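You operate a simulated robot arm through the tools that you are given. There is no shell and no other tool.

Carry out the task below with a simulated robot arm. There is one attempt and no reset: what you move stays moved.

TASK
Clamp the black-coated small spacer frame between the two panes on the stand.
Fine: both yellow stops at its size first; push the blue slide shut so that the SQUARE lamp lights.

Only the result counts: the job must be done as asked and must still hold three seconds after the hand-in. Knocking over, shifting, dropping, spilling or breaking anything else fails it.

THE ROBOT
A 6-joint arm with a two-finger gripper, fixed in place. Base frame: the origin is at the foot of the arm, x ahead of it, y to its left, z up; the work surface is at about z = 0.862. Readings come in m, rad, newtons and seconds.
Its first joint turns from -2.897 to 2.897 rad. Payload 2.45 kg.
The TCP is the grasp point between the finger pads, 0.02 m short of the fingertips. In the tool frame z runs along the fingers and y along their closing line. The gripper opens to 0.14 m. The gripper's body begins 0.168 m behind the TCP.
Orientation is told as [roll, pitch, yaw] about the base's x, y, z axes, in that order, counted from this pose: with the fingers straight down and closing along the base's y, the tool's x points along the base's -x, its y along +y and its z along -z.

THE INTERFACE
- The arm moves only by the tool jog_arm. Its argument "steps" is a list of rows, each a list of 7 numbers: the shift along the base's x, y, z in units of 500 mm (1.0 is 500 mm), then the turn, a rotation vector about the base's x, y, z in units of 180 degrees (1.0 is 180 degrees), then the finger opening in m, from 0 to 0.14. In form: [[dx, dy, dz, rx, ry, rz, gripper], ...]. A call has 1 to 20 rows; each row is the pose to reach, as a shift and turn from the pose commanded when the call began. A call with a number of a shift or a turn outside -1 to 1 is refused whole. Rows are played at 5 a second. More than 0.05 m and 0.15 rad between two rows, or a gripper value outside its range, and nothing of the call is played. A pose out of reach is approached as far as the arm can. The call stops where the force on the tool passes 90 N (or 10 N more than at its start, if that is more) or the arm is blocked; 0.2 s more then pass. Each finger travels about 0.045 m/s and halts on what it meets, pressing with about 42 N; the grip force reading is that of the motor and also rises with nothing between the fingers. The clock runs only during rows and for 0.2 s after the last one: add rows that repeat a pose to give the fingers time. It gives the time, the measured TCP pose, the force on the tool (base axes), the opening and the grip force at its end, in the units of the frame above (readings bear some noise), with the torque about the TCP (base axes, N m) and any sound that the robot's microphone picked up, and new pictures: "views" is both (left out), scene, wrist or none.
- Cameras (640 x 400 px; columns grow to the right, rows downward): "scene" is fixed at [0.0501, 0.5001, 1.4317]; the picture's right is [-0.54, -0.84, 0.00], its down [-0.28, 0.18, -0.94] and it looks along [0.79, -0.51, -0.34] (base axes); focal length 315 px, centre (320, 200). "wrist" rides on the gripper at [0.078, 0.011, -0.209] in the tool frame; the picture's right is [-0.14, 0.99, 0.00], its down [-0.92, -0.13, -0.37] and it looks along [-0.37, -0.05, 0.93] (tool axes); focal length 280 px, centre (320, 200). There is no depth. A picture from a camera that has moved, and an enlarged one, comes with that camera's place and axes in the base frame and with its lens.
- inspect(camera, box): a new picture of the part [left, top, right, bottom] of that camera's present view, enlarged. The clock stands still meanwhile.
- finish_job(): hands the job in; it is judged then, once.

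Places have to be worked out from the pictures, the camera data and where the tool is seen. Open the gripper and draw the arm clear of the work before you hand the job in, unless the task says otherwise.

The tools are called after "Request:" by a JSON object that holds its "op" and its "data". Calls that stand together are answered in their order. jog_arm: Moves the arm, as the interface text tells. Its arguments: {"type":"object","properties":{"steps":{"type":"array","items":{"type":"array","items":{"type":"number"}}},"views":{"type":"string","enum":["both","scene","wrist","none"]}},"required":["steps"]} The other tools are called the same way: inspect (camera, box) takes an enlarged picture of a part of a camera's view; finish_job () hands the job in.

At the start:

```text
t: 0.0
position: [0.6669, 0.1839, 1.2959]
ee_rot: [-0.001, -0.001, -0.001]
wrist_force: [0.4, -0.5, 0.2]
moment: [0.01, 0.0, 0.04]
finger_gap: 0.1398
gripper_force: 0.0
```

scene: 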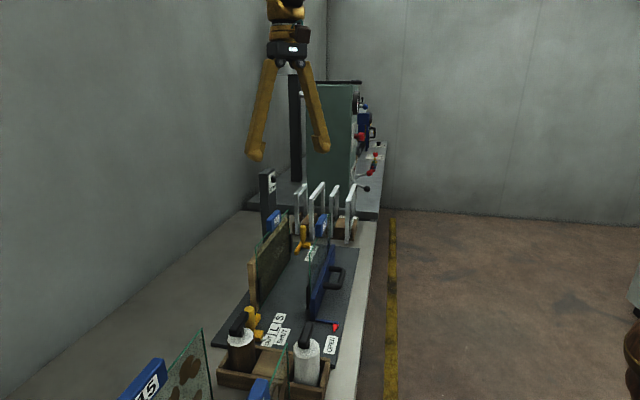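
wrist: 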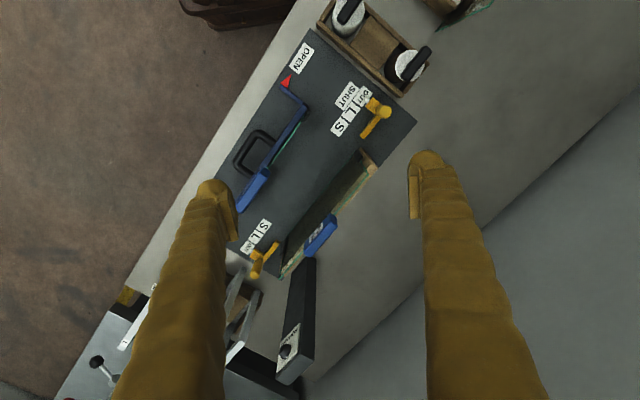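

I start by enlarging both views to understand the stand, stops, slide, and frames.

Request:
{"op": "inspect", "data": {"camera": "scene", "box": [220, 160, 400, 272]}}

Request:
{"op": "inspect", "data": {"camera": "scene", "box": [200, 270, 400, 400]}}

Request:
{"op": "inspect", "data": {"camera": "wrist", "box": [220, 20, 430, 150]}}

Request:
{"op": "inspect", "data": {"camera": "wrist", "box": [200, 150, 400, 400]}}

```text
3.56 times, centred on (310, 216) of scene
camera zoom: at [0.0501, 0.5001, 1.4317], right [-0.54, -0.84, 0.0], down [-0.28, 0.18, -0.94], along [0.79, -0.51, -0.34], focal length 1121 px, centre (356, 143)
```

zoom: 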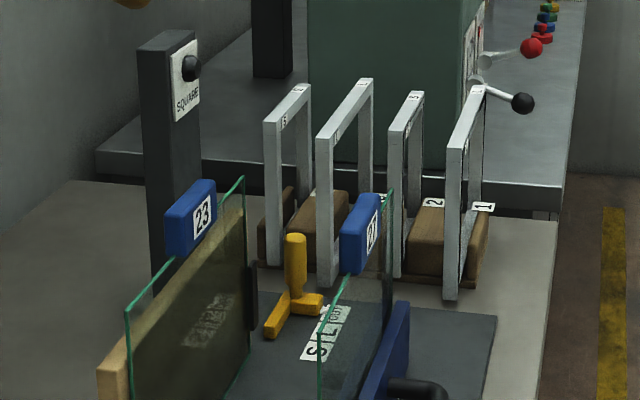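

```text
3.08 times, centred on (300, 335) of scene
camera zoom: at [0.0501, 0.5001, 1.4317], right [-0.54, -0.84, 0.0], down [-0.28, 0.18, -0.94], along [0.79, -0.51, -0.34], focal length 970 px, centre (382, -215)
```

zoom: 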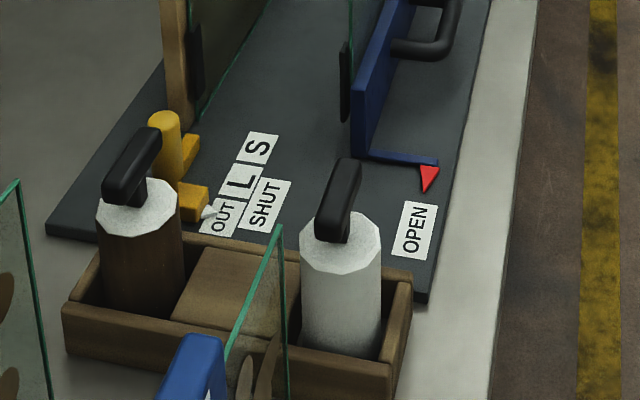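

```text
3.05 times, centred on (325, 85) of wrist
camera zoom: at [0.5882, 0.1942, 1.5037], right [0.14, 0.99, 0.0], down [0.92, -0.13, 0.37], along [0.37, -0.05, -0.93], focal length 854 px, centre (305, 550)
```

zoom: 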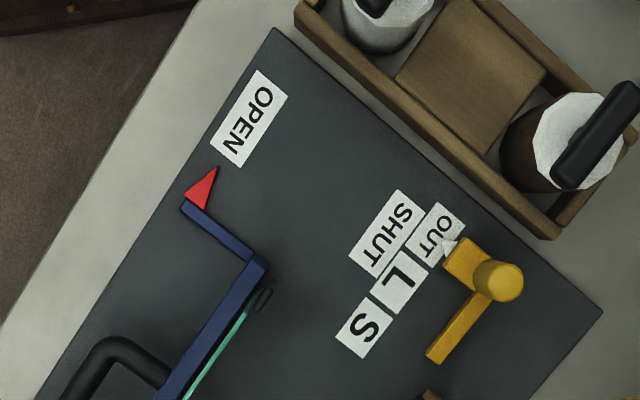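

```text
1.60 times, centred on (300, 275) of wrist
camera zoom: at [0.5882, 0.1942, 1.5037], right [0.14, 0.99, 0.0], down [0.92, -0.13, 0.37], along [0.37, -0.05, -0.93], focal length 449 px, centre (352, 80)
```

zoom: 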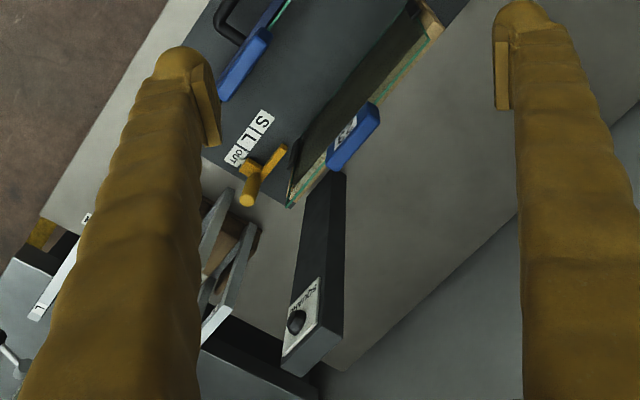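

The stand's long axis runs along about (0.71,-0.71) in base axes, with the stops at both ends and the slide moving along (0.71,0.71). I'll raise the arm, yaw it -45° and look along the stand at the rack of frames.

Request:
{"op": "jog_arm", "data": {"steps": [[0, -0.06, 0.02, 0, 0, -0.042, 0.14], [0, -0.12, 0.04, 0, 0, -0.083, 0.14], [0, -0.18, 0.06, 0, 0, -0.125, 0.14], [0, -0.24, 0.08, 0, 0, -0.167, 0.14], [0, -0.3, 0.1, 0, 0, -0.208, 0.14], [0, -0.36, 0.1, 0, 0, -0.25, 0.14], [0, -0.36, 0.1, 0, 0, -0.25, 0.14]]}}

```text
t: 1.6
position: [0.6683, 0.0031, 1.3447]
ee_rot: [0.001, 0.001, -0.786]
wrist_force: [-0.7, 0.3, -0.4]
moment: [0.03, -0.01, -0.01]
finger_gap: 0.1402
gripper_force: 0.0
camera wrist: at [0.6199, 0.0652, 1.5524], right [0.8, 0.6, 0.0], down [0.56, -0.74, 0.37], along [0.22, -0.29, -0.93], focal length 280 px, centre (320, 200)
```

scene: 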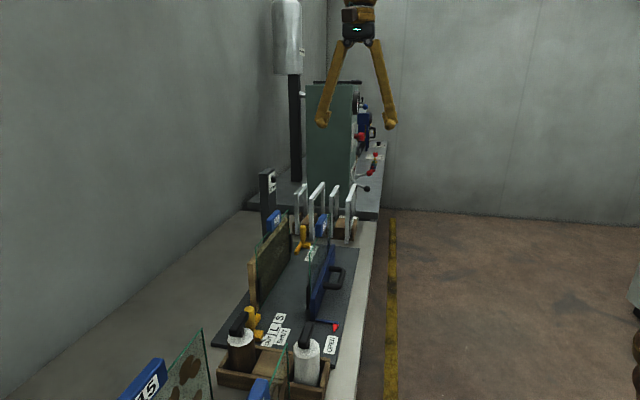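
wrist: 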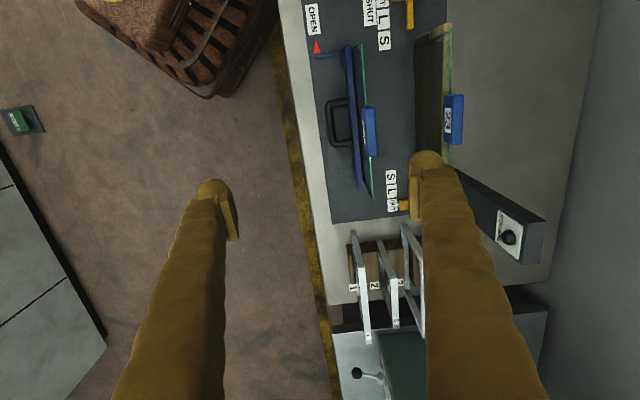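

The rack with four numbered slots lies beyond the far end of the stand. I enlarge both views to see the frames' labels and coating.

Request:
{"op": "inspect", "data": {"camera": "wrist", "box": [320, 210, 440, 350]}}

Request:
{"op": "inspect", "data": {"camera": "scene", "box": [285, 175, 365, 255]}}

Request:
{"op": "inspect", "data": {"camera": "wrist", "box": [290, 0, 470, 220]}}

```text
2.86 times, centred on (380, 280) of wrist
camera zoom: at [0.6199, 0.0652, 1.5524], right [0.8, 0.6, 0.0], down [0.56, -0.74, 0.37], along [0.22, -0.29, -0.93], focal length 801 px, centre (149, -29)
```

zoom: 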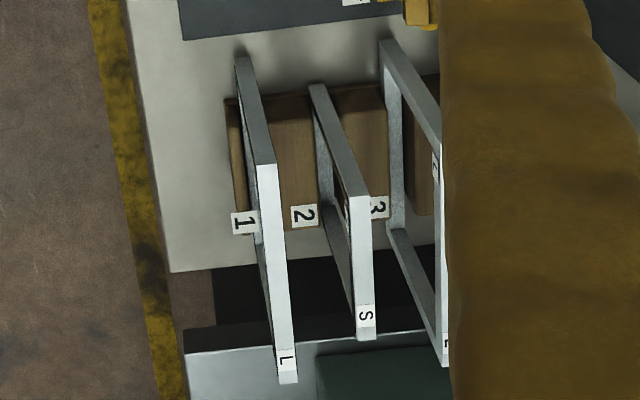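

```text
5.00 times, centred on (325, 215) of scene
camera zoom: at [0.0501, 0.5001, 1.4317], right [-0.54, -0.84, 0.0], down [-0.28, 0.18, -0.94], along [0.79, -0.51, -0.34], focal length 1576 px, centre (295, 125)
```

zoom: 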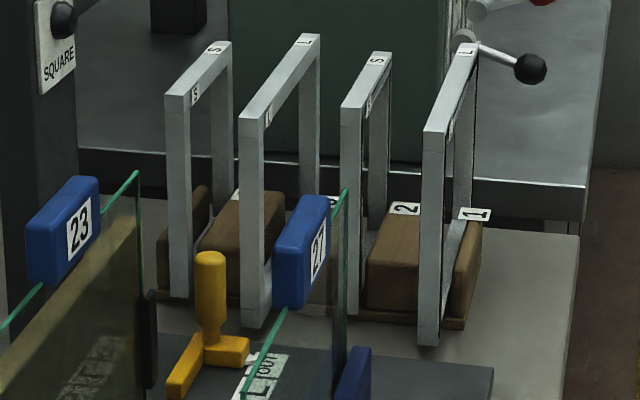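

```text
1.82 times, centred on (380, 110) of wrist
camera zoom: at [0.6199, 0.0652, 1.5524], right [0.8, 0.6, 0.0], down [0.56, -0.74, 0.37], along [0.22, -0.29, -0.93], focal length 510 px, centre (211, 364)
```

zoom: 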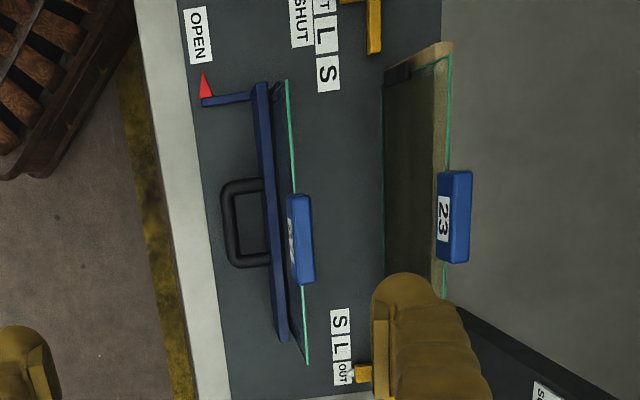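

Slots 1 and 3 hold L frames, 2 and 4 hold S frames; the coating isn't visible yet. I shift over the rack's centre line so that all four frames sit between the fingers in the wrist view.

Request:
{"op": "jog_arm", "data": {"steps": [[0.06, 0.04, 0, 0, 0, 0, 0.14], [0.12, 0.08, 0, 0, 0, 0, 0.14], [0.18, 0.12, 0, 0, 0, 0, 0.14], [0.18, 0.12, 0, 0, 0, 0, 0.14]], "views": "wrist"}}

Request:
{"op": "inspect", "data": {"camera": "wrist", "box": [220, 200, 440, 360]}}

```text
t: 2.6
position: [0.7579, 0.0636, 1.3474]
ee_rot: [0.0, -0.001, -0.786]
wrist_force: [0.5, 0.6, -0.5]
moment: [0.0, 0.0, -0.02]
finger_gap: 0.1399
gripper_force: 0.0
camera wrist: at [0.7098, 0.1258, 1.5543], right [0.8, 0.6, 0.0], down [0.56, -0.74, 0.37], along [0.22, -0.29, -0.93], focal length 280 px, centre (320, 200)
```

wrist: 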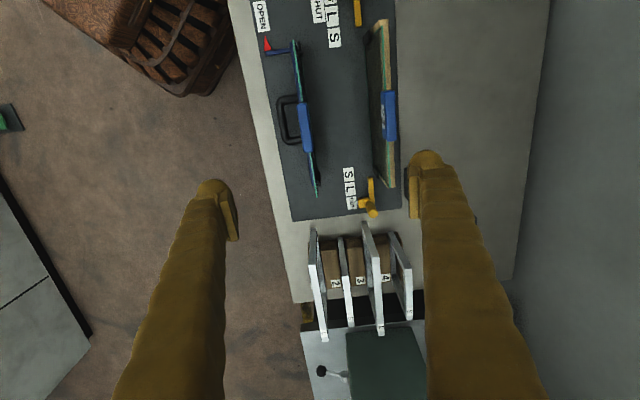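

```text
2.50 times, centred on (330, 280) of wrist
camera zoom: at [0.7098, 0.1258, 1.5543], right [0.8, 0.6, 0.0], down [0.56, -0.74, 0.37], along [0.22, -0.29, -0.93], focal length 701 px, centre (295, 0)
```

zoom: 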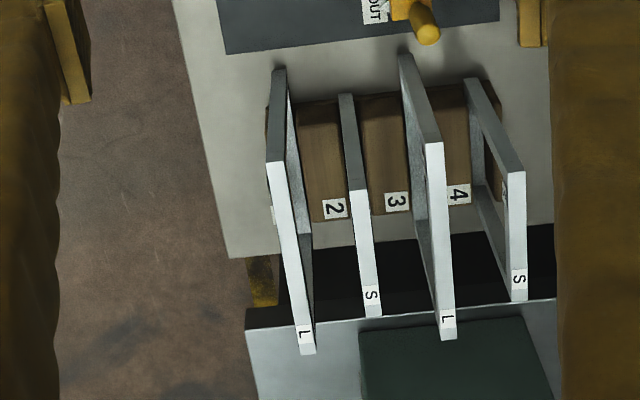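

Triangulation puts the frames' tops at z≈1.03, slot 2's near corner around (1.00,-0.155). The coating must be on faces I can't see, so I go around to the right-hand side (lower y) to look at the faces.

Request:
{"op": "jog_arm", "data": {"steps": [[-0.013, -0.088, -0.016, 0, 0, 0.042, 0.14], [-0.026, -0.176, -0.032, 0, 0, 0.083, 0.14], [-0.039, -0.264, -0.048, 0, 0, 0.125, 0.14], [-0.052, -0.352, -0.064, 0, 0, 0.167, 0.14], [-0.064, -0.44, -0.08, 0, 0, 0.208, 0.14], [-0.076, -0.528, -0.094, 0, 0, 0.25, 0.14], [-0.076, -0.528, -0.094, 0, 0, 0.25, 0.14]], "views": "none"}}

Request:
{"op": "jog_arm", "data": {"steps": [[0, 0, 0, 0, -0.04, 0, 0.14], [0, 0, 0, 0, -0.08, 0, 0.14], [0, 0, 0, 0, -0.12, 0, 0.14], [0, 0, 0, 0, -0.16, 0, 0.14], [0, 0, 0, 0, -0.2, 0, 0.14], [0, 0, 0, 0, -0.2, 0, 0.14]], "views": "both"}}

```text
t: 4.2
position: [0.7209, -0.2008, 1.2987]
ee_rot: [-0.002, 0.0, 0.001]
wrist_force: [-0.7, 0.8, 0.6]
moment: [-0.03, -0.02, -0.02]
finger_gap: 0.1398
gripper_force: 0.0
```

```text
t: 5.6
position: [0.719, -0.1984, 1.2981]
ee_rot: [0.001, -0.629, -0.001]
wrist_force: [0.1, -0.6, -0.6]
moment: [-0.01, -0.01, 0.01]
finger_gap: 0.1402
gripper_force: 0.0
camera wrist: at [0.5323, -0.1901, 1.4202], right [0.11, 0.99, 0.08], down [0.53, -0.13, 0.84], along [0.84, -0.05, -0.54], focal length 280 px, centre (320, 200)
```

scene: 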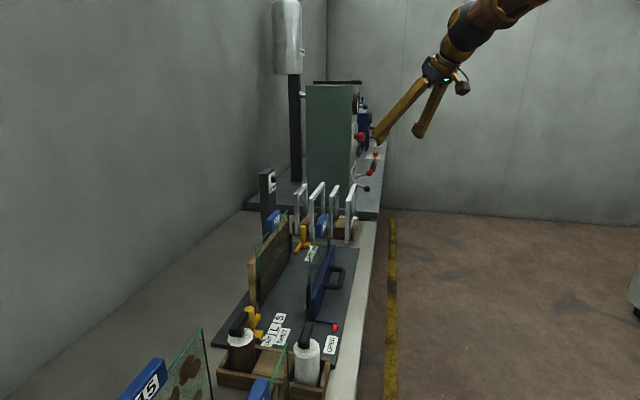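
wrist: 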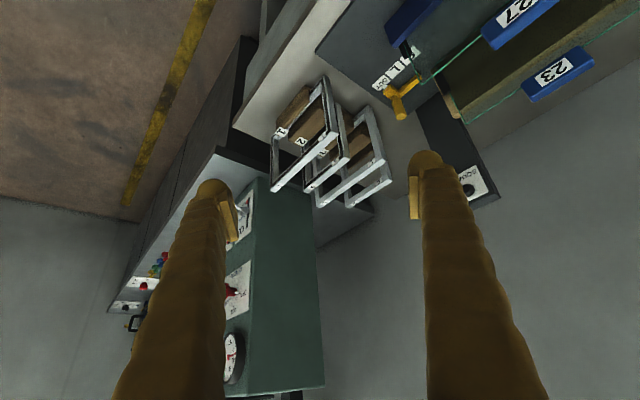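

The view is upside down, but the faces on this side are visible. I enlarge them.

Request:
{"op": "inspect", "data": {"camera": "wrist", "box": [250, 60, 410, 220]}}

Request:
{"op": "inspect", "data": {"camera": "wrist", "box": [310, 0, 640, 200]}}

```text
2.50 times, centred on (330, 140) of wrist
camera zoom: at [0.5323, -0.1901, 1.4202], right [0.11, 0.99, 0.08], down [0.53, -0.13, 0.84], along [0.84, -0.05, -0.54], focal length 701 px, centre (295, 350)
```

zoom: 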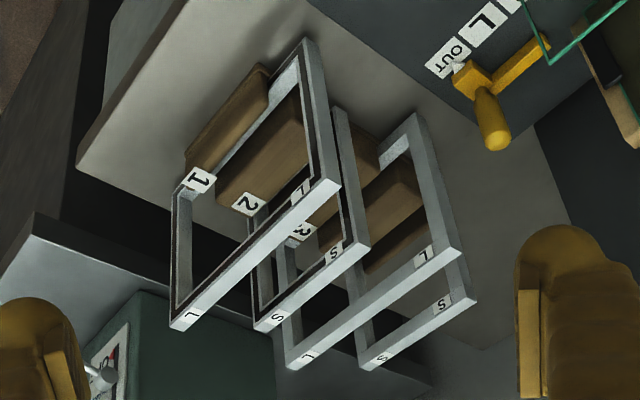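

```text
1.94 times, centred on (475, 100) of wrist
camera zoom: at [0.5323, -0.1901, 1.4202], right [0.11, 0.99, 0.08], down [0.53, -0.13, 0.84], along [0.84, -0.05, -0.54], focal length 544 px, centre (19, 394)
```

zoom: 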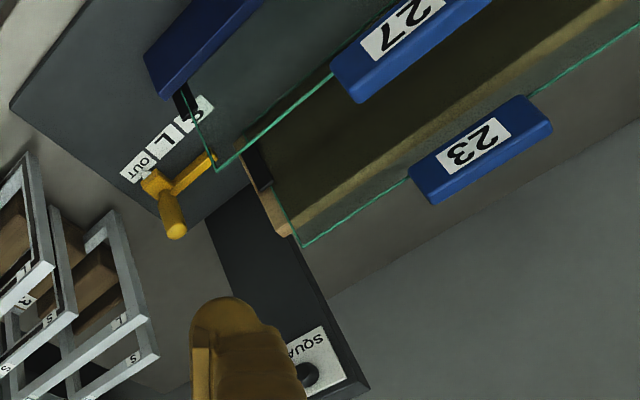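

Slots 1 and 2 show a dark bead on this face. I zoom in further on slot 2 versus slot 4.

Request:
{"op": "inspect", "data": {"camera": "wrist", "box": [300, 90, 380, 150]}}

Request:
{"op": "inspect", "data": {"camera": "wrist", "box": [300, 140, 380, 210]}}

```text
6.67 times, centred on (340, 120) of wrist
camera zoom: at [0.5323, -0.1901, 1.4202], right [0.11, 0.99, 0.08], down [0.53, -0.13, 0.84], along [0.84, -0.05, -0.54], focal length 1869 px, centre (187, 733)
```

zoom: 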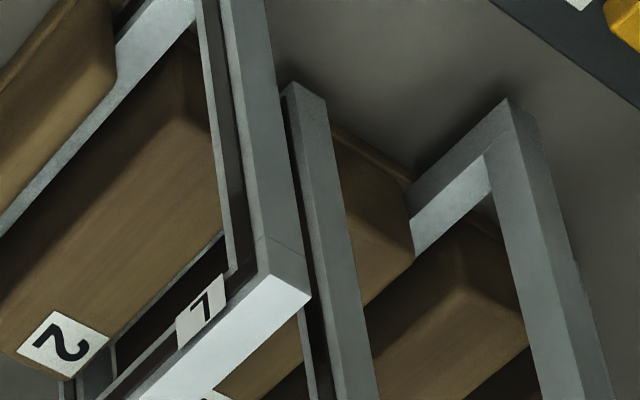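

```text
5.71 times, centred on (340, 175) of wrist
camera zoom: at [0.5323, -0.1901, 1.4202], right [0.11, 0.99, 0.08], down [0.53, -0.13, 0.84], along [0.84, -0.05, -0.54], focal length 1602 px, centre (206, 343)
```

zoom: 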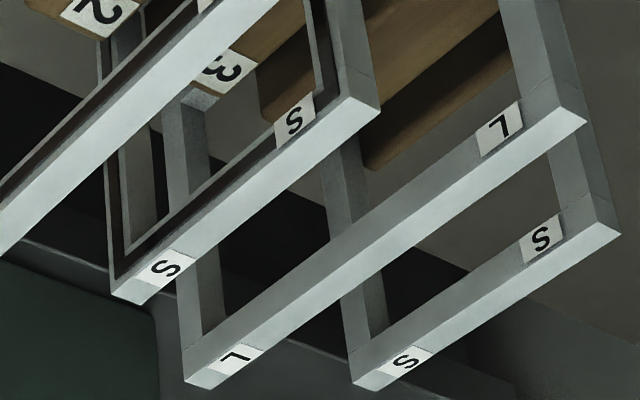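

Slot 2's S frame carries the black bead and slot 4's S is plain on this side. I'll verify the opposite faces: untilt, then swing over to the left side (yaw -90°), looking along -y.

Request:
{"op": "jog_arm", "data": {"steps": [[0, 0.04, 0.02, 0, 0.04, 0, 0.14], [0, 0.1, 0.04, 0, 0.08, 0, 0.14], [0, 0.18, 0.06, 0, 0.12, 0, 0.14], [0, 0.26, 0.08, 0, 0.16, 0, 0.14], [0, 0.34, 0.1, 0, 0.2, 0, 0.14], [0, 0.34, 0.1, 0, 0.2, 0, 0.14]], "views": "none"}}

Request:
{"op": "jog_arm", "data": {"steps": [[0.02, 0.06, 0, 0, 0, -0.042, 0.14], [0.04, 0.12, 0, 0, 0, -0.084, 0.14], [0.06, 0.18, 0, 0, 0, -0.126, 0.14], [0.08, 0.24, 0, 0, 0, -0.168, 0.14], [0.1, 0.3, 0, 0, 0, -0.21, 0.14], [0.12, 0.36, 0, 0, 0, -0.252, 0.14], [0.14, 0.42, 0, 0, 0, -0.294, 0.14], [0.16, 0.48, 0, 0, 0, -0.336, 0.14], [0.18, 0.54, 0, 0, 0, -0.378, 0.14], [0.2, 0.6, 0, 0, 0, -0.42, 0.14], [0.2, 0.6, 0, 0, 0, -0.46, 0.14], [0.2, 0.6, 0, 0, 0, -0.5, 0.14], [0.2, 0.6, 0, 0, 0, -0.5, 0.14]], "views": "none"}}

Request:
{"op": "jog_arm", "data": {"steps": [[0, 0, 0, -0.04, 0, 0, 0.14], [0, 0, 0, -0.08, 0, 0, 0.14], [0, 0, 0, -0.12, 0, 0, 0.14], [0, 0, 0, -0.16, 0, 0, 0.14], [0, 0, 0, -0.16, 0, 0, 0.14]], "views": "both"}}

```text
t: 7.0
position: [0.7196, -0.029, 1.3505]
ee_rot: [0.0, 0.001, 0.0]
wrist_force: [0.2, 0.4, 1.3]
moment: [0.0, -0.01, -0.02]
finger_gap: 0.14
gripper_force: 0.1
```

```text
t: 9.8
position: [0.8185, 0.2706, 1.3503]
ee_rot: [-0.001, 0.001, -1.573]
wrist_force: [-0.2, 0.9, -0.6]
moment: [0.0, -0.01, -0.01]
finger_gap: 0.1398
gripper_force: 0.2
```

```text
t: 11.0
position: [0.8191, 0.2705, 1.3491]
ee_rot: [0.001, -0.506, -1.572]
wrist_force: [0.4, 0.7, 0.7]
moment: [0.04, -0.01, 0.0]
finger_gap: 0.1398
gripper_force: 0.0
camera wrist: at [0.8292, 0.4387, 1.4928], right [0.99, -0.12, 0.07], down [-0.13, -0.63, 0.77], along [-0.05, -0.77, -0.64], focal length 280 px, centre (320, 200)
```

scene: 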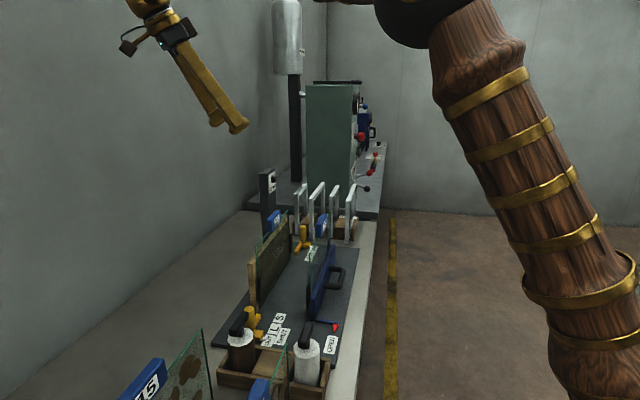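
wrist: 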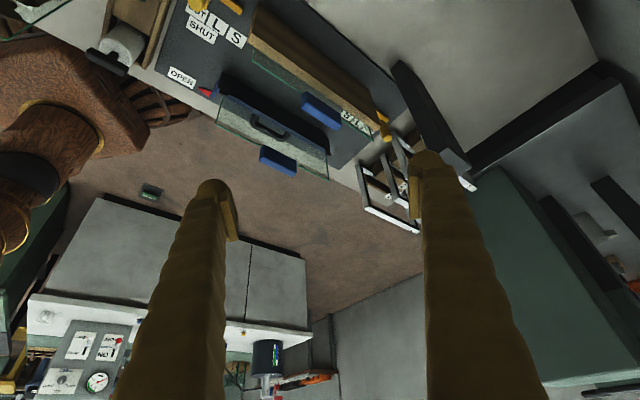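

The frames are partly behind the right finger; I turn the view a bit to the right to clear them.

Request:
{"op": "jog_arm", "data": {"steps": [[0, 0, 0, 0, 0, 0.04, 0.14], [0, 0, 0, 0, 0, 0.08, 0.14], [0, 0, 0, 0, 0, 0.11, 0.14], [0, 0, 0, 0, 0, 0.11, 0.14]], "views": "wrist"}}

Request:
{"op": "inspect", "data": {"camera": "wrist", "box": [300, 120, 430, 230]}}

Request:
{"op": "inspect", "data": {"camera": "wrist", "box": [60, 0, 400, 190]}}

```text
t: 12.0
position: [0.8198, 0.2706, 1.3499]
ee_rot: [-0.001, -0.5, -1.224]
wrist_force: [0.2, 0.1, 0.1]
moment: [-0.01, -0.02, 0.01]
finger_gap: 0.1401
gripper_force: 0.1
camera wrist: at [0.7712, 0.4326, 1.4937], right [0.97, 0.22, 0.07], down [0.09, -0.64, 0.77], along [0.21, -0.74, -0.64], focal length 280 px, centre (320, 200)
```

wrist: 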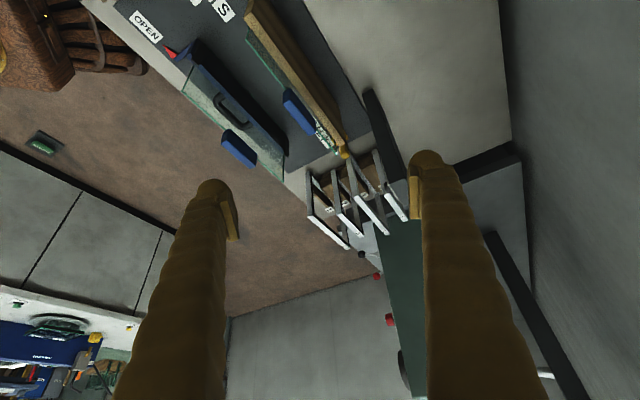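

```text
3.64 times, centred on (365, 175) of wrist
camera zoom: at [0.7712, 0.4326, 1.4937], right [0.97, 0.22, 0.07], down [0.09, -0.64, 0.77], along [0.21, -0.74, -0.64], focal length 1020 px, centre (156, 291)
```

zoom: 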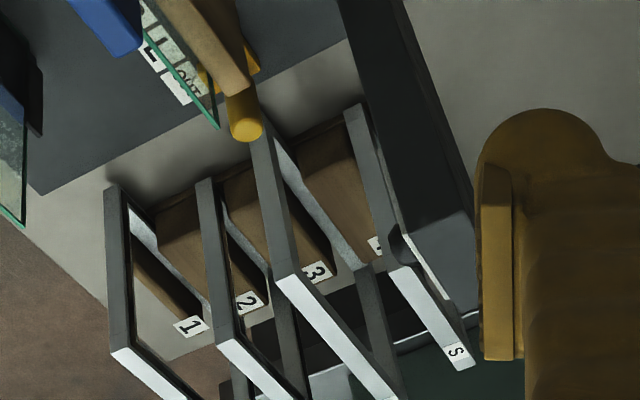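

```text
1.88 times, centred on (230, 95) of wrist
camera zoom: at [0.7712, 0.4326, 1.4937], right [0.97, 0.22, 0.07], down [0.09, -0.64, 0.77], along [0.21, -0.74, -0.64], focal length 528 px, centre (489, 398)
```

zoom: 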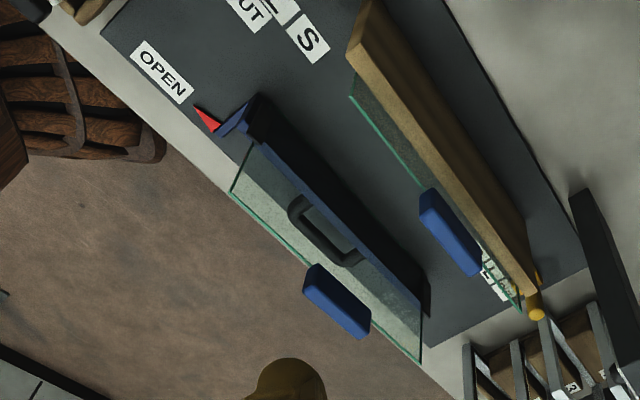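

I'm confident the target is slot 2's S frame (black bead; slots 3/4 plain). Next I return to a vertical tool at yaw -45° above the stand to survey the stops, panes and slide up close.

Request:
{"op": "jog_arm", "data": {"steps": [[0, 0, 0, 0.0376, 0.0136, 0, 0.14], [0, 0, 0, 0.0752, 0.0271, 0, 0.14], [0, 0, 0, 0.113, 0.0407, 0, 0.14], [0, 0, 0, 0.1505, 0.0542, 0, 0.14], [0, 0, 0, 0.1505, 0.0542, 0, 0.14]], "views": "none"}}

Request:
{"op": "jog_arm", "data": {"steps": [[-0.075, -0.05, -0.05, 0, 0, 0.035, 0.14], [-0.15, -0.09, -0.1, 0, 0, 0.07, 0.14], [-0.225, -0.14, -0.15, 0, 0, 0.105, 0.14], [-0.295, -0.187, -0.2, 0, 0, 0.1397, 0.14], [-0.295, -0.187, -0.2, 0, 0, 0.1397, 0.14]], "views": "both"}}

```text
t: 13.2
position: [0.8197, 0.2697, 1.3488]
ee_rot: [-0.002, 0.0, -1.227]
wrist_force: [-0.4, 0.4, 0.0]
moment: [0.04, -0.01, 0.02]
finger_gap: 0.14
gripper_force: 0.1
```

```text
refused: row 1 steps farther than a row can; nothing moved
```

The step was slightly too long; I repeat with smaller rows.

Request:
{"op": "jog_arm", "data": {"steps": [[-0.055, -0.035, -0.04, 0, 0, 0.03, 0.14], [-0.11, -0.07, -0.08, 0, 0, 0.06, 0.14], [-0.165, -0.105, -0.12, 0, 0, 0.09, 0.14], [-0.22, -0.14, -0.16, 0, 0, 0.12, 0.14], [-0.27, -0.17, -0.19, 0, 0, 0.1397, 0.14], [-0.295, -0.187, -0.2, 0, 0, 0.1397, 0.14], [-0.295, -0.187, -0.2, 0, 0, 0.1397, 0.14]], "views": "both"}}

Request:
{"op": "inspect", "data": {"camera": "wrist", "box": [220, 0, 420, 125]}}

Request:
{"op": "inspect", "data": {"camera": "wrist", "box": [220, 125, 420, 250]}}

```text
t: 14.8
position: [0.6711, 0.176, 1.2473]
ee_rot: [0.0, 0.002, -0.785]
wrist_force: [-0.1, 0.0, -0.5]
moment: [0.03, -0.01, 0.01]
finger_gap: 0.1403
gripper_force: 0.1
camera wrist: at [0.6231, 0.2379, 1.4556], right [0.8, 0.6, 0.0], down [0.56, -0.74, 0.37], along [0.22, -0.29, -0.93], focal length 280 px, centre (320, 200)
```

scene: 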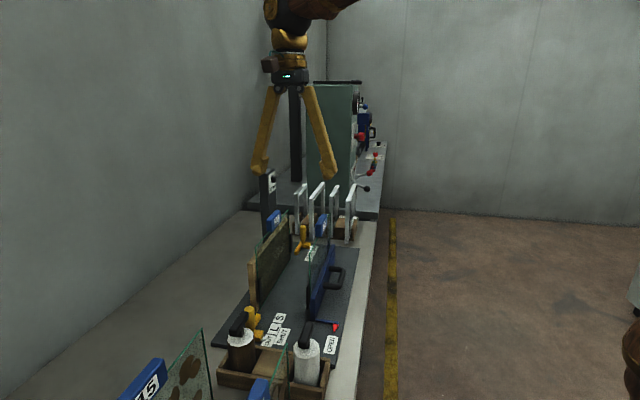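
wrist: 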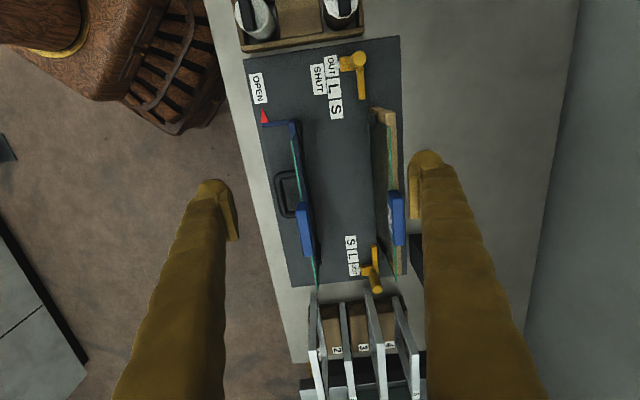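

```text
3.20 times, centred on (320, 62) of wrist
camera zoom: at [0.6231, 0.2379, 1.4556], right [0.8, 0.6, 0.0], down [0.56, -0.74, 0.37], along [0.22, -0.29, -0.93], focal length 897 px, centre (320, 640)
```

zoom: 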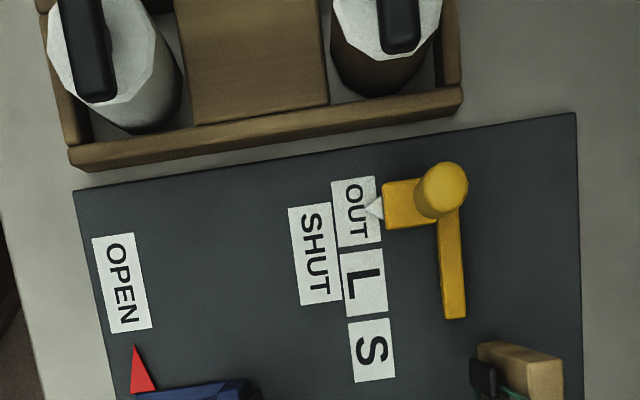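

```text
3.20 times, centred on (320, 188) of wrist
camera zoom: at [0.6231, 0.2379, 1.4556], right [0.8, 0.6, 0.0], down [0.56, -0.74, 0.37], along [0.22, -0.29, -0.93], focal length 897 px, centre (320, 240)
```

zoom: 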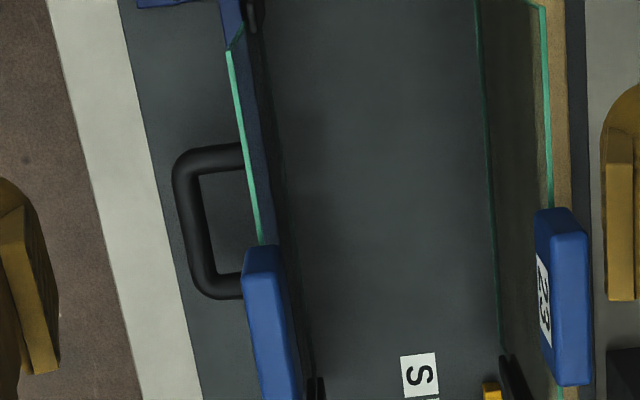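

Near stop knob is at about (0.649,0.310), top z≈0.943, pointing at OUT; OUT–L–S spacing is ≈0.040 m along (0.71,-0.71). I'll go above that knob with the fingers closing along the stand's long axis (yaw +45°).

Request:
{"op": "jog_arm", "data": {"steps": [[0, 0.02, 0, 0, 0, 0.042, 0.14], [0, 0.04, 0, 0, 0, 0.084, 0.14], [0, 0.06, 0, 0, 0, 0.126, 0.14], [0, 0.08, 0, 0, 0, 0.168, 0.14], [0, 0.1, 0, 0, 0, 0.21, 0.14], [0, 0.12, 0, 0, 0, 0.252, 0.14], [-0.01, 0.14, 0, 0, 0, 0.294, 0.13], [-0.02, 0.16, 0, 0, 0, 0.336, 0.11], [-0.03, 0.18, 0, 0, 0, 0.378, 0.09], [-0.04, 0.2, 0, 0, 0, 0.42, 0.07], [-0.05, 0.22, 0, 0, 0, 0.46, 0.05], [-0.053, 0.24, 0, 0, 0, 0.5, 0.05], [-0.053, 0.26, 0, 0, 0, 0.5, 0.05], [-0.053, 0.26, 0, 0, 0, 0.5, 0.05]], "views": "both"}}

```text
t: 17.8
position: [0.644, 0.3068, 1.2487]
ee_rot: [0.0, -0.002, 0.786]
wrist_force: [-0.3, 0.1, 0.2]
moment: [0.0, 0.02, -0.01]
finger_gap: 0.0499
gripper_force: 0.1
camera wrist: at [0.5812, 0.2585, 1.4569], right [-0.6, 0.8, 0.0], down [0.74, 0.56, 0.37], along [0.29, 0.22, -0.93], focal length 280 px, centre (320, 200)
```

scene: 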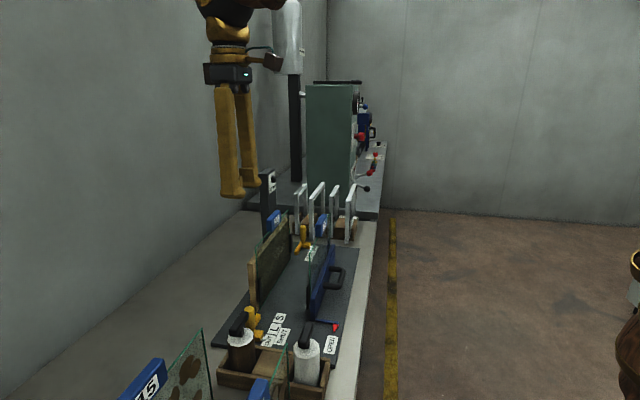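
wrist: 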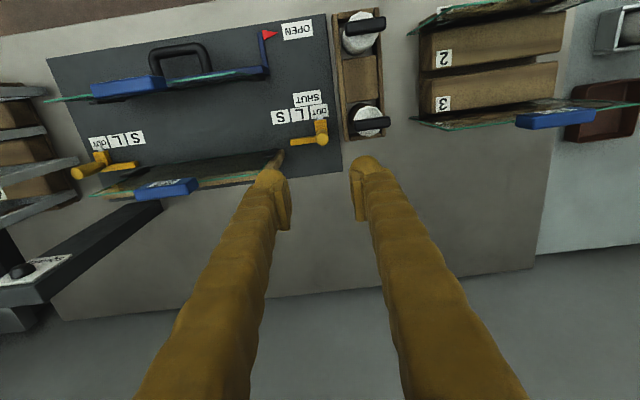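

I enlarge the knob/bottle area from this angle to refine their positions before descending.

Request:
{"op": "inspect", "data": {"camera": "wrist", "box": [240, 80, 410, 190]}}

Request:
{"op": "inspect", "data": {"camera": "wrist", "box": [40, 100, 300, 230]}}

```text
3.64 times, centred on (325, 135) of wrist
camera zoom: at [0.5812, 0.2585, 1.4569], right [-0.6, 0.8, 0.0], down [0.74, 0.56, 0.37], along [0.29, 0.22, -0.93], focal length 1020 px, centre (302, 436)
```

zoom: 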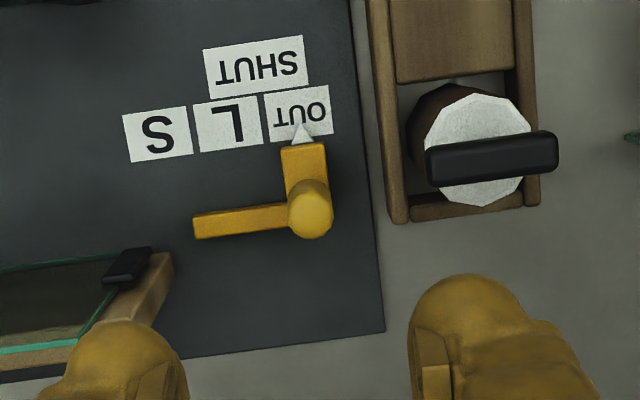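

```text
2.46 times, centred on (170, 165) of wrist
camera zoom: at [0.5812, 0.2585, 1.4569], right [-0.6, 0.8, 0.0], down [0.74, 0.56, 0.37], along [0.29, 0.22, -0.93], focal length 690 px, centre (689, 286)
```

zoom: 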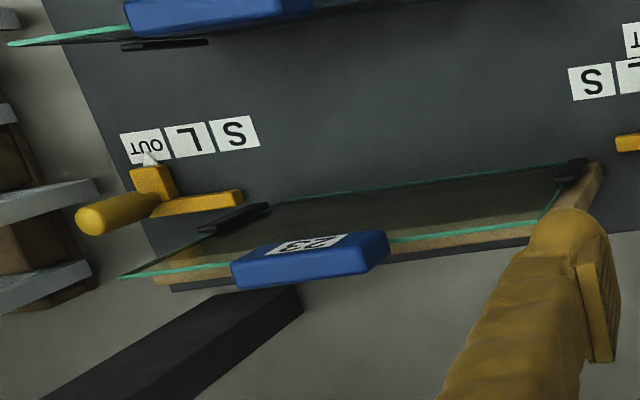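

Knob is centred near e1≈0.237 (almost exactly under the TCP); bottle edge is ~0.05 m behind it. I narrow the fingers and descend to just above the knob to check alignment.

Request:
{"op": "jog_arm", "data": {"steps": [[0, 0, -0.08, 0, 0, 0, 0.04], [0, 0, -0.16, 0, 0, 0, 0.038], [0, 0, -0.24, 0, 0, 0, 0.038], [0, 0, -0.32, 0, 0, 0, 0.038], [0, 0, -0.4, 0, 0, 0, 0.038], [0, 0, -0.48, 0, 0, 0, 0.038], [0, 0, -0.55, 0, 0, 0, 0.038], [0, 0, -0.55, 0, 0, 0, 0.038]], "views": "both"}}

Request:
{"op": "inspect", "data": {"camera": "wrist", "box": [200, 60, 440, 240]}}

Request:
{"op": "inspect", "data": {"camera": "scene", "box": [200, 250, 340, 370]}}

```text
t: 19.6
position: [0.6458, 0.3058, 0.9731]
ee_rot: [-0.001, 0.0, 0.786]
wrist_force: [0.0, 0.5, 0.3]
moment: [0.0, 0.02, 0.01]
finger_gap: 0.0375
gripper_force: 0.0
camera wrist: at [0.5817, 0.2569, 1.1821], right [-0.6, 0.8, 0.0], down [0.74, 0.56, 0.37], along [0.29, 0.22, -0.93], focal length 280 px, centre (320, 200)
```

scene: 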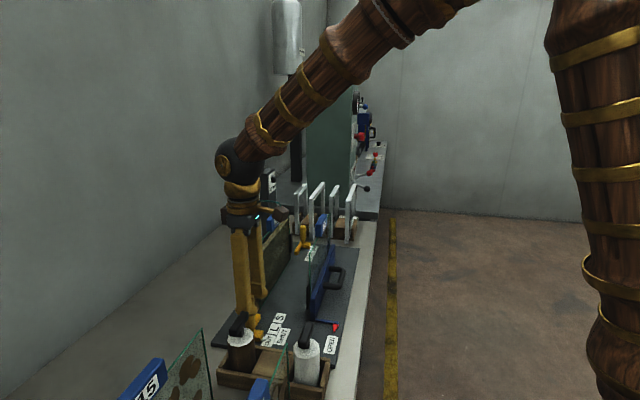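
wrist: 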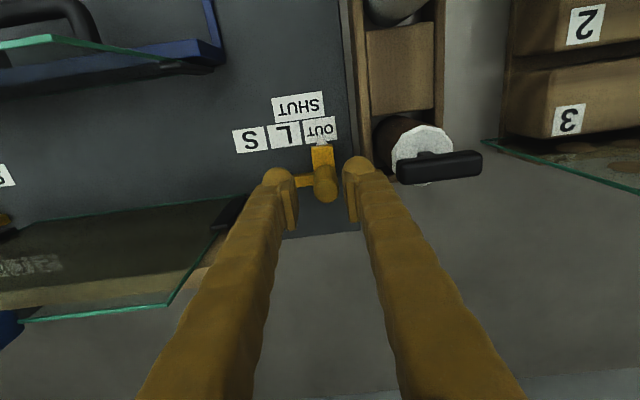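

```text
2.22 times, centred on (320, 150) of wrist
camera zoom: at [0.5817, 0.2569, 1.1821], right [-0.6, 0.8, 0.0], down [0.74, 0.56, 0.37], along [0.29, 0.22, -0.93], focal length 623 px, centre (320, 311)
```

zoom: 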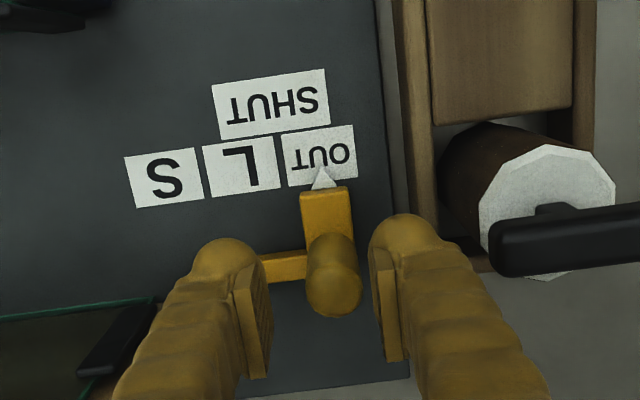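

```text
3.33 times, centred on (270, 310) of scene
camera zoom: at [0.0501, 0.5001, 1.4317], right [-0.54, -0.84, 0.0], down [-0.28, 0.18, -0.94], along [0.79, -0.51, -0.34], focal length 1051 px, centre (487, -167)
```

zoom: 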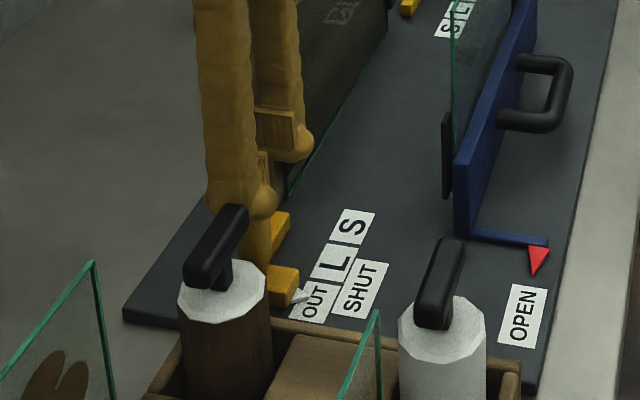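

Knob sits between the pads with ~3 mm offset. I correct it, descend so the pads straddle the knob's upper part, and close.

Request:
{"op": "jog_arm", "data": {"steps": [[-0.0045, 0.0045, 0, 0, 0, 0, 0.038], [-0.0045, 0.0045, -0.04, 0, 0, 0, 0.038], [-0.0045, 0.0045, -0.082, 0, 0, 0, 0.038], [-0.0045, 0.0045, -0.082, 0, 0, 0, 0.02], [-0.0045, 0.0045, -0.082, 0, 0, 0, 0.005], [-0.0045, 0.0045, -0.082, 0, 0, 0, 0.005]], "views": "both"}}

Request:
{"op": "inspect", "data": {"camera": "wrist", "box": [200, 60, 440, 240]}}

```text
t: 21.0
position: [0.6422, 0.3094, 0.9321]
ee_rot: [0.001, -0.001, 0.784]
wrist_force: [-1.3, 0.7, -0.5]
moment: [0.0, -0.01, -0.02]
finger_gap: 0.0228
gripper_force: 39.8
camera wrist: at [0.5787, 0.2599, 1.1401], right [-0.6, 0.8, 0.0], down [0.74, 0.56, 0.37], along [0.29, 0.22, -0.93], focal length 280 px, centre (320, 200)
```

scene: 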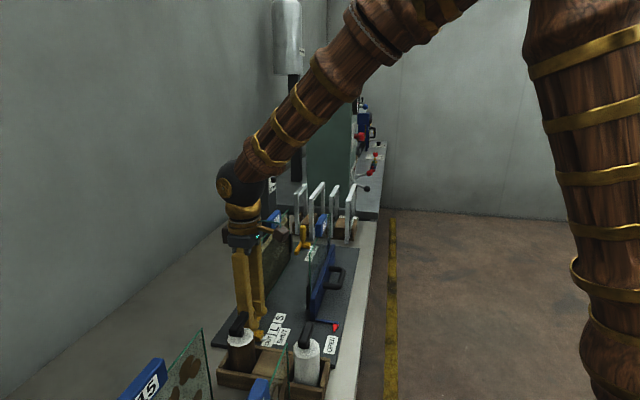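
wrist: 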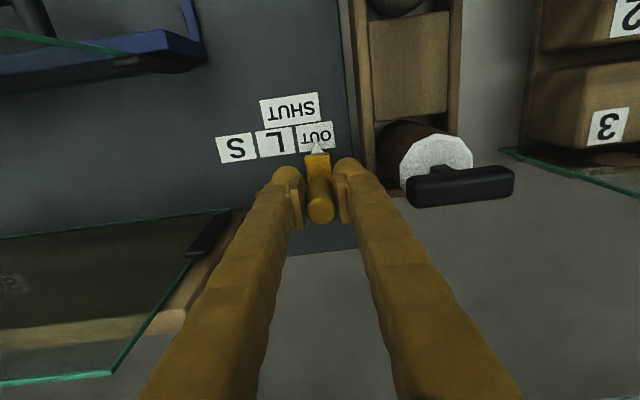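

```text
2.22 times, centred on (320, 150) of wrist
camera zoom: at [0.5787, 0.2599, 1.1401], right [-0.6, 0.8, 0.0], down [0.74, 0.56, 0.37], along [0.29, 0.22, -0.93], focal length 623 px, centre (320, 311)
```

zoom: 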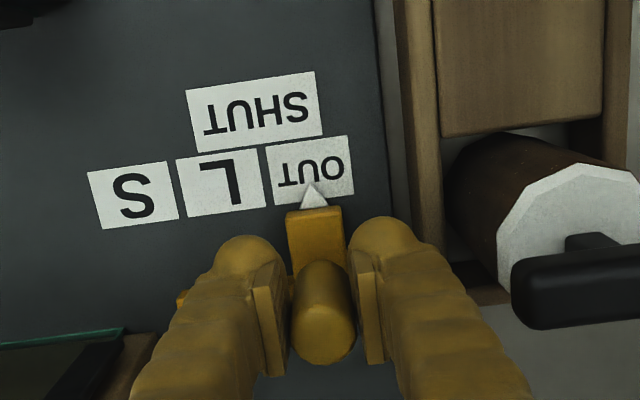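

Knob gripped (gap 22.8 mm). I pull it slowly toward S by 40 mm along (0.71,-0.71) and watch the force and pointer.

Request:
{"op": "jog_arm", "data": {"steps": [[0.0141, -0.0141, 0, 0, 0, 0, 0.005], [0.0283, -0.0283, 0, 0, 0, 0, 0.005], [0.0424, -0.0424, 0, 0, 0, 0, 0.005], [0.0566, -0.0566, 0, 0, 0, 0, 0.005], [0.0566, -0.0566, 0, 0, 0, 0, 0.005]], "views": "wrist"}}

Request:
{"op": "inspect", "data": {"camera": "wrist", "box": [160, 60, 400, 240]}}

```text
t: 22.2
position: [0.6711, 0.2783, 0.9326]
ee_rot: [-0.001, 0.002, 0.783]
wrist_force: [1.5, 2.5, -32.3]
moment: [-0.06, 0.06, -0.05]
finger_gap: 0.0224
gripper_force: 44.9
camera wrist: at [0.6075, 0.2314, 1.1403], right [-0.6, 0.8, 0.0], down [0.74, 0.56, 0.37], along [0.29, 0.22, -0.93], focal length 280 px, centre (320, 200)
```

wrist: 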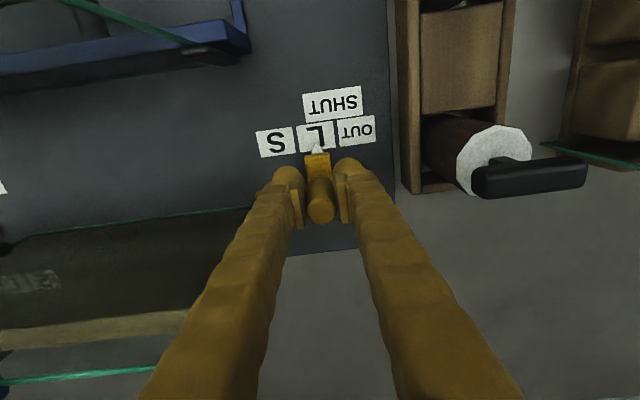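

```text
2.22 times, centred on (280, 150) of wrist
camera zoom: at [0.6075, 0.2314, 1.1403], right [-0.6, 0.8, 0.0], down [0.74, 0.56, 0.37], along [0.29, 0.22, -0.93], focal length 623 px, centre (409, 311)
```

zoom: 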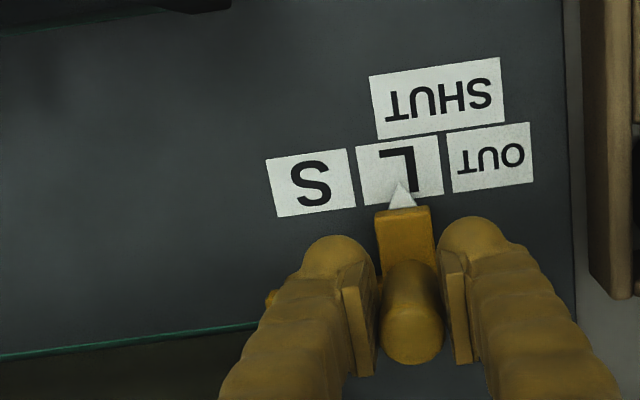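

The pointer is now at L; a -32 N vertical preload appeared (probably a detent). The near-pane clip would foul the front finger at S, so I release, rise, and will push from behind with closed fingers for the rest.

Request:
{"op": "jog_arm", "data": {"steps": [[0, 0, 0, 0, 0, 0, 0.03], [0, 0, 0, 0, 0, 0, 0.04], [0, 0, 0.02, 0, 0, 0, 0.04], [0, 0, 0.06, 0, 0, 0, 0.04], [0, 0, 0.1, 0, 0, 0, 0.04], [0, 0, 0.1, 0, 0, 0, 0.02], [-0.045, 0.045, 0.1, 0, 0, 0, 0], [-0.045, 0.045, 0.1, 0, 0, 0, 0], [-0.045, 0.045, 0.1, 0, 0, 0, 0]], "views": "both"}}

Request:
{"op": "inspect", "data": {"camera": "wrist", "box": [160, 60, 400, 240]}}

```text
t: 24.2
position: [0.6482, 0.303, 0.9826]
ee_rot: [-0.001, 0.0, 0.785]
wrist_force: [-1.1, -0.3, -0.2]
moment: [0.02, 0.0, 0.02]
finger_gap: 0.0001
gripper_force: 29.2
camera wrist: at [0.5856, 0.2538, 1.1911], right [-0.6, 0.8, 0.0], down [0.74, 0.56, 0.37], along [0.29, 0.22, -0.93], focal length 280 px, centre (320, 200)
```

scene: 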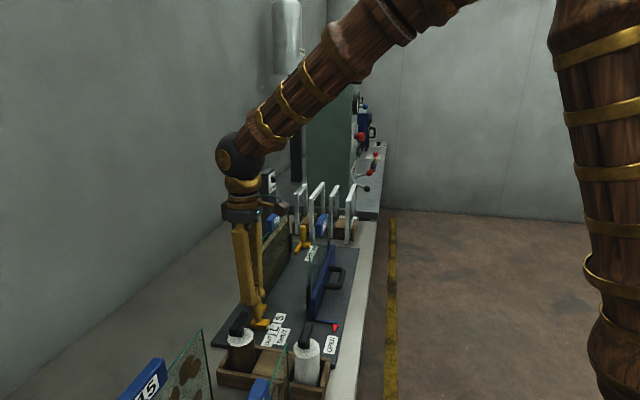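
wrist: 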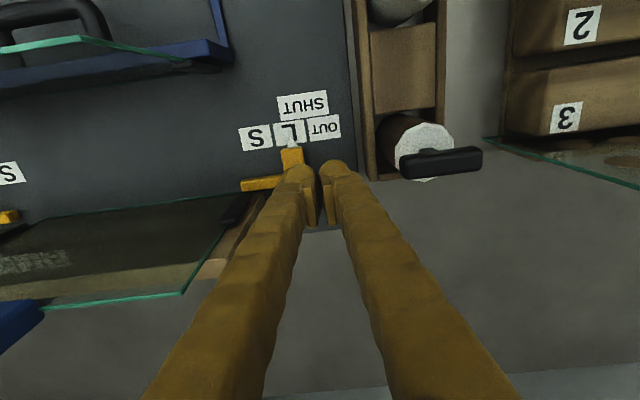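

```text
2.22 times, centred on (280, 150) of wrist
camera zoom: at [0.5856, 0.2538, 1.1911], right [-0.6, 0.8, 0.0], down [0.74, 0.56, 0.37], along [0.29, 0.22, -0.93], focal length 623 px, centre (409, 311)
```

zoom: 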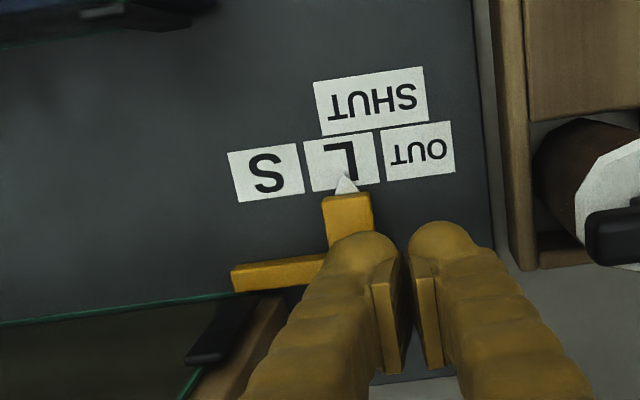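

The near stop sits exactly at L. Fingers are closed behind the knob; I descend (8 mm behind it) and push 40 mm toward S.

Request:
{"op": "jog_arm", "data": {"steps": [[-0.008, -0.008, 0, 0, 0, 0, 0], [-0.008, -0.008, -0.05, 0, 0, 0, 0], [-0.008, -0.008, -0.1, 0, 0, 0, 0], [0.006, -0.022, -0.1, 0, 0, 0, 0], [0.018, -0.034, -0.1, 0, 0, 0, 0], [0.03, -0.046, -0.1, 0, 0, 0, 0], [0.042, -0.058, -0.1, 0, 0, 0, 0], [0.05, -0.066, -0.1, 0, 0, 0, 0], [0.05, -0.066, -0.1, 0, 0, 0, 0]], "views": "both"}}

Request:
{"op": "inspect", "data": {"camera": "wrist", "box": [160, 60, 400, 240]}}

```text
t: 24.9
position: [0.6478, 0.2998, 0.9561]
ee_rot: [-0.006, -0.008, 0.785]
wrist_force: [-13.3, -10.4, 33.2]
moment: [-0.5, -0.63, -0.43]
finger_gap: 0.0
gripper_force: 29.5
stopped in row 3: the force on the tool passed its limit at 156 N (the readings are from after the stop); the commanded pose is now the measured one
camera wrist: at [0.5821, 0.2505, 1.1642], right [-0.6, 0.8, 0.0], down [0.74, 0.56, 0.38], along [0.3, 0.22, -0.93], focal length 280 px, centre (320, 200)
```

scene: 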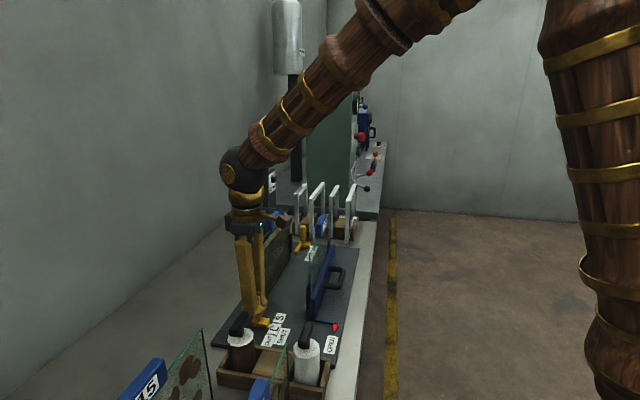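
wrist: 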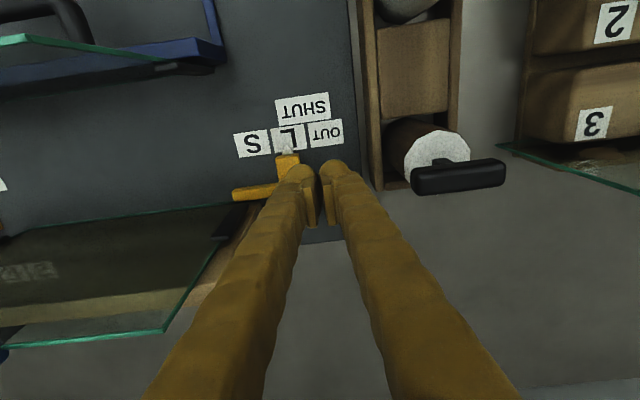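

```text
2.22 times, centred on (280, 150) of wrist
camera zoom: at [0.5821, 0.2505, 1.1642], right [-0.6, 0.8, 0.0], down [0.74, 0.56, 0.38], along [0.3, 0.22, -0.93], focal length 623 px, centre (409, 311)
```

zoom: 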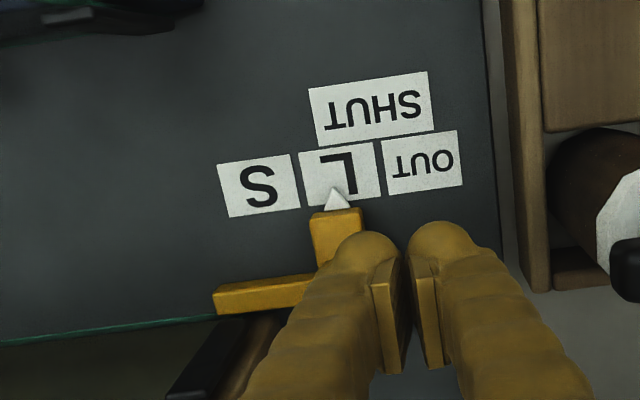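

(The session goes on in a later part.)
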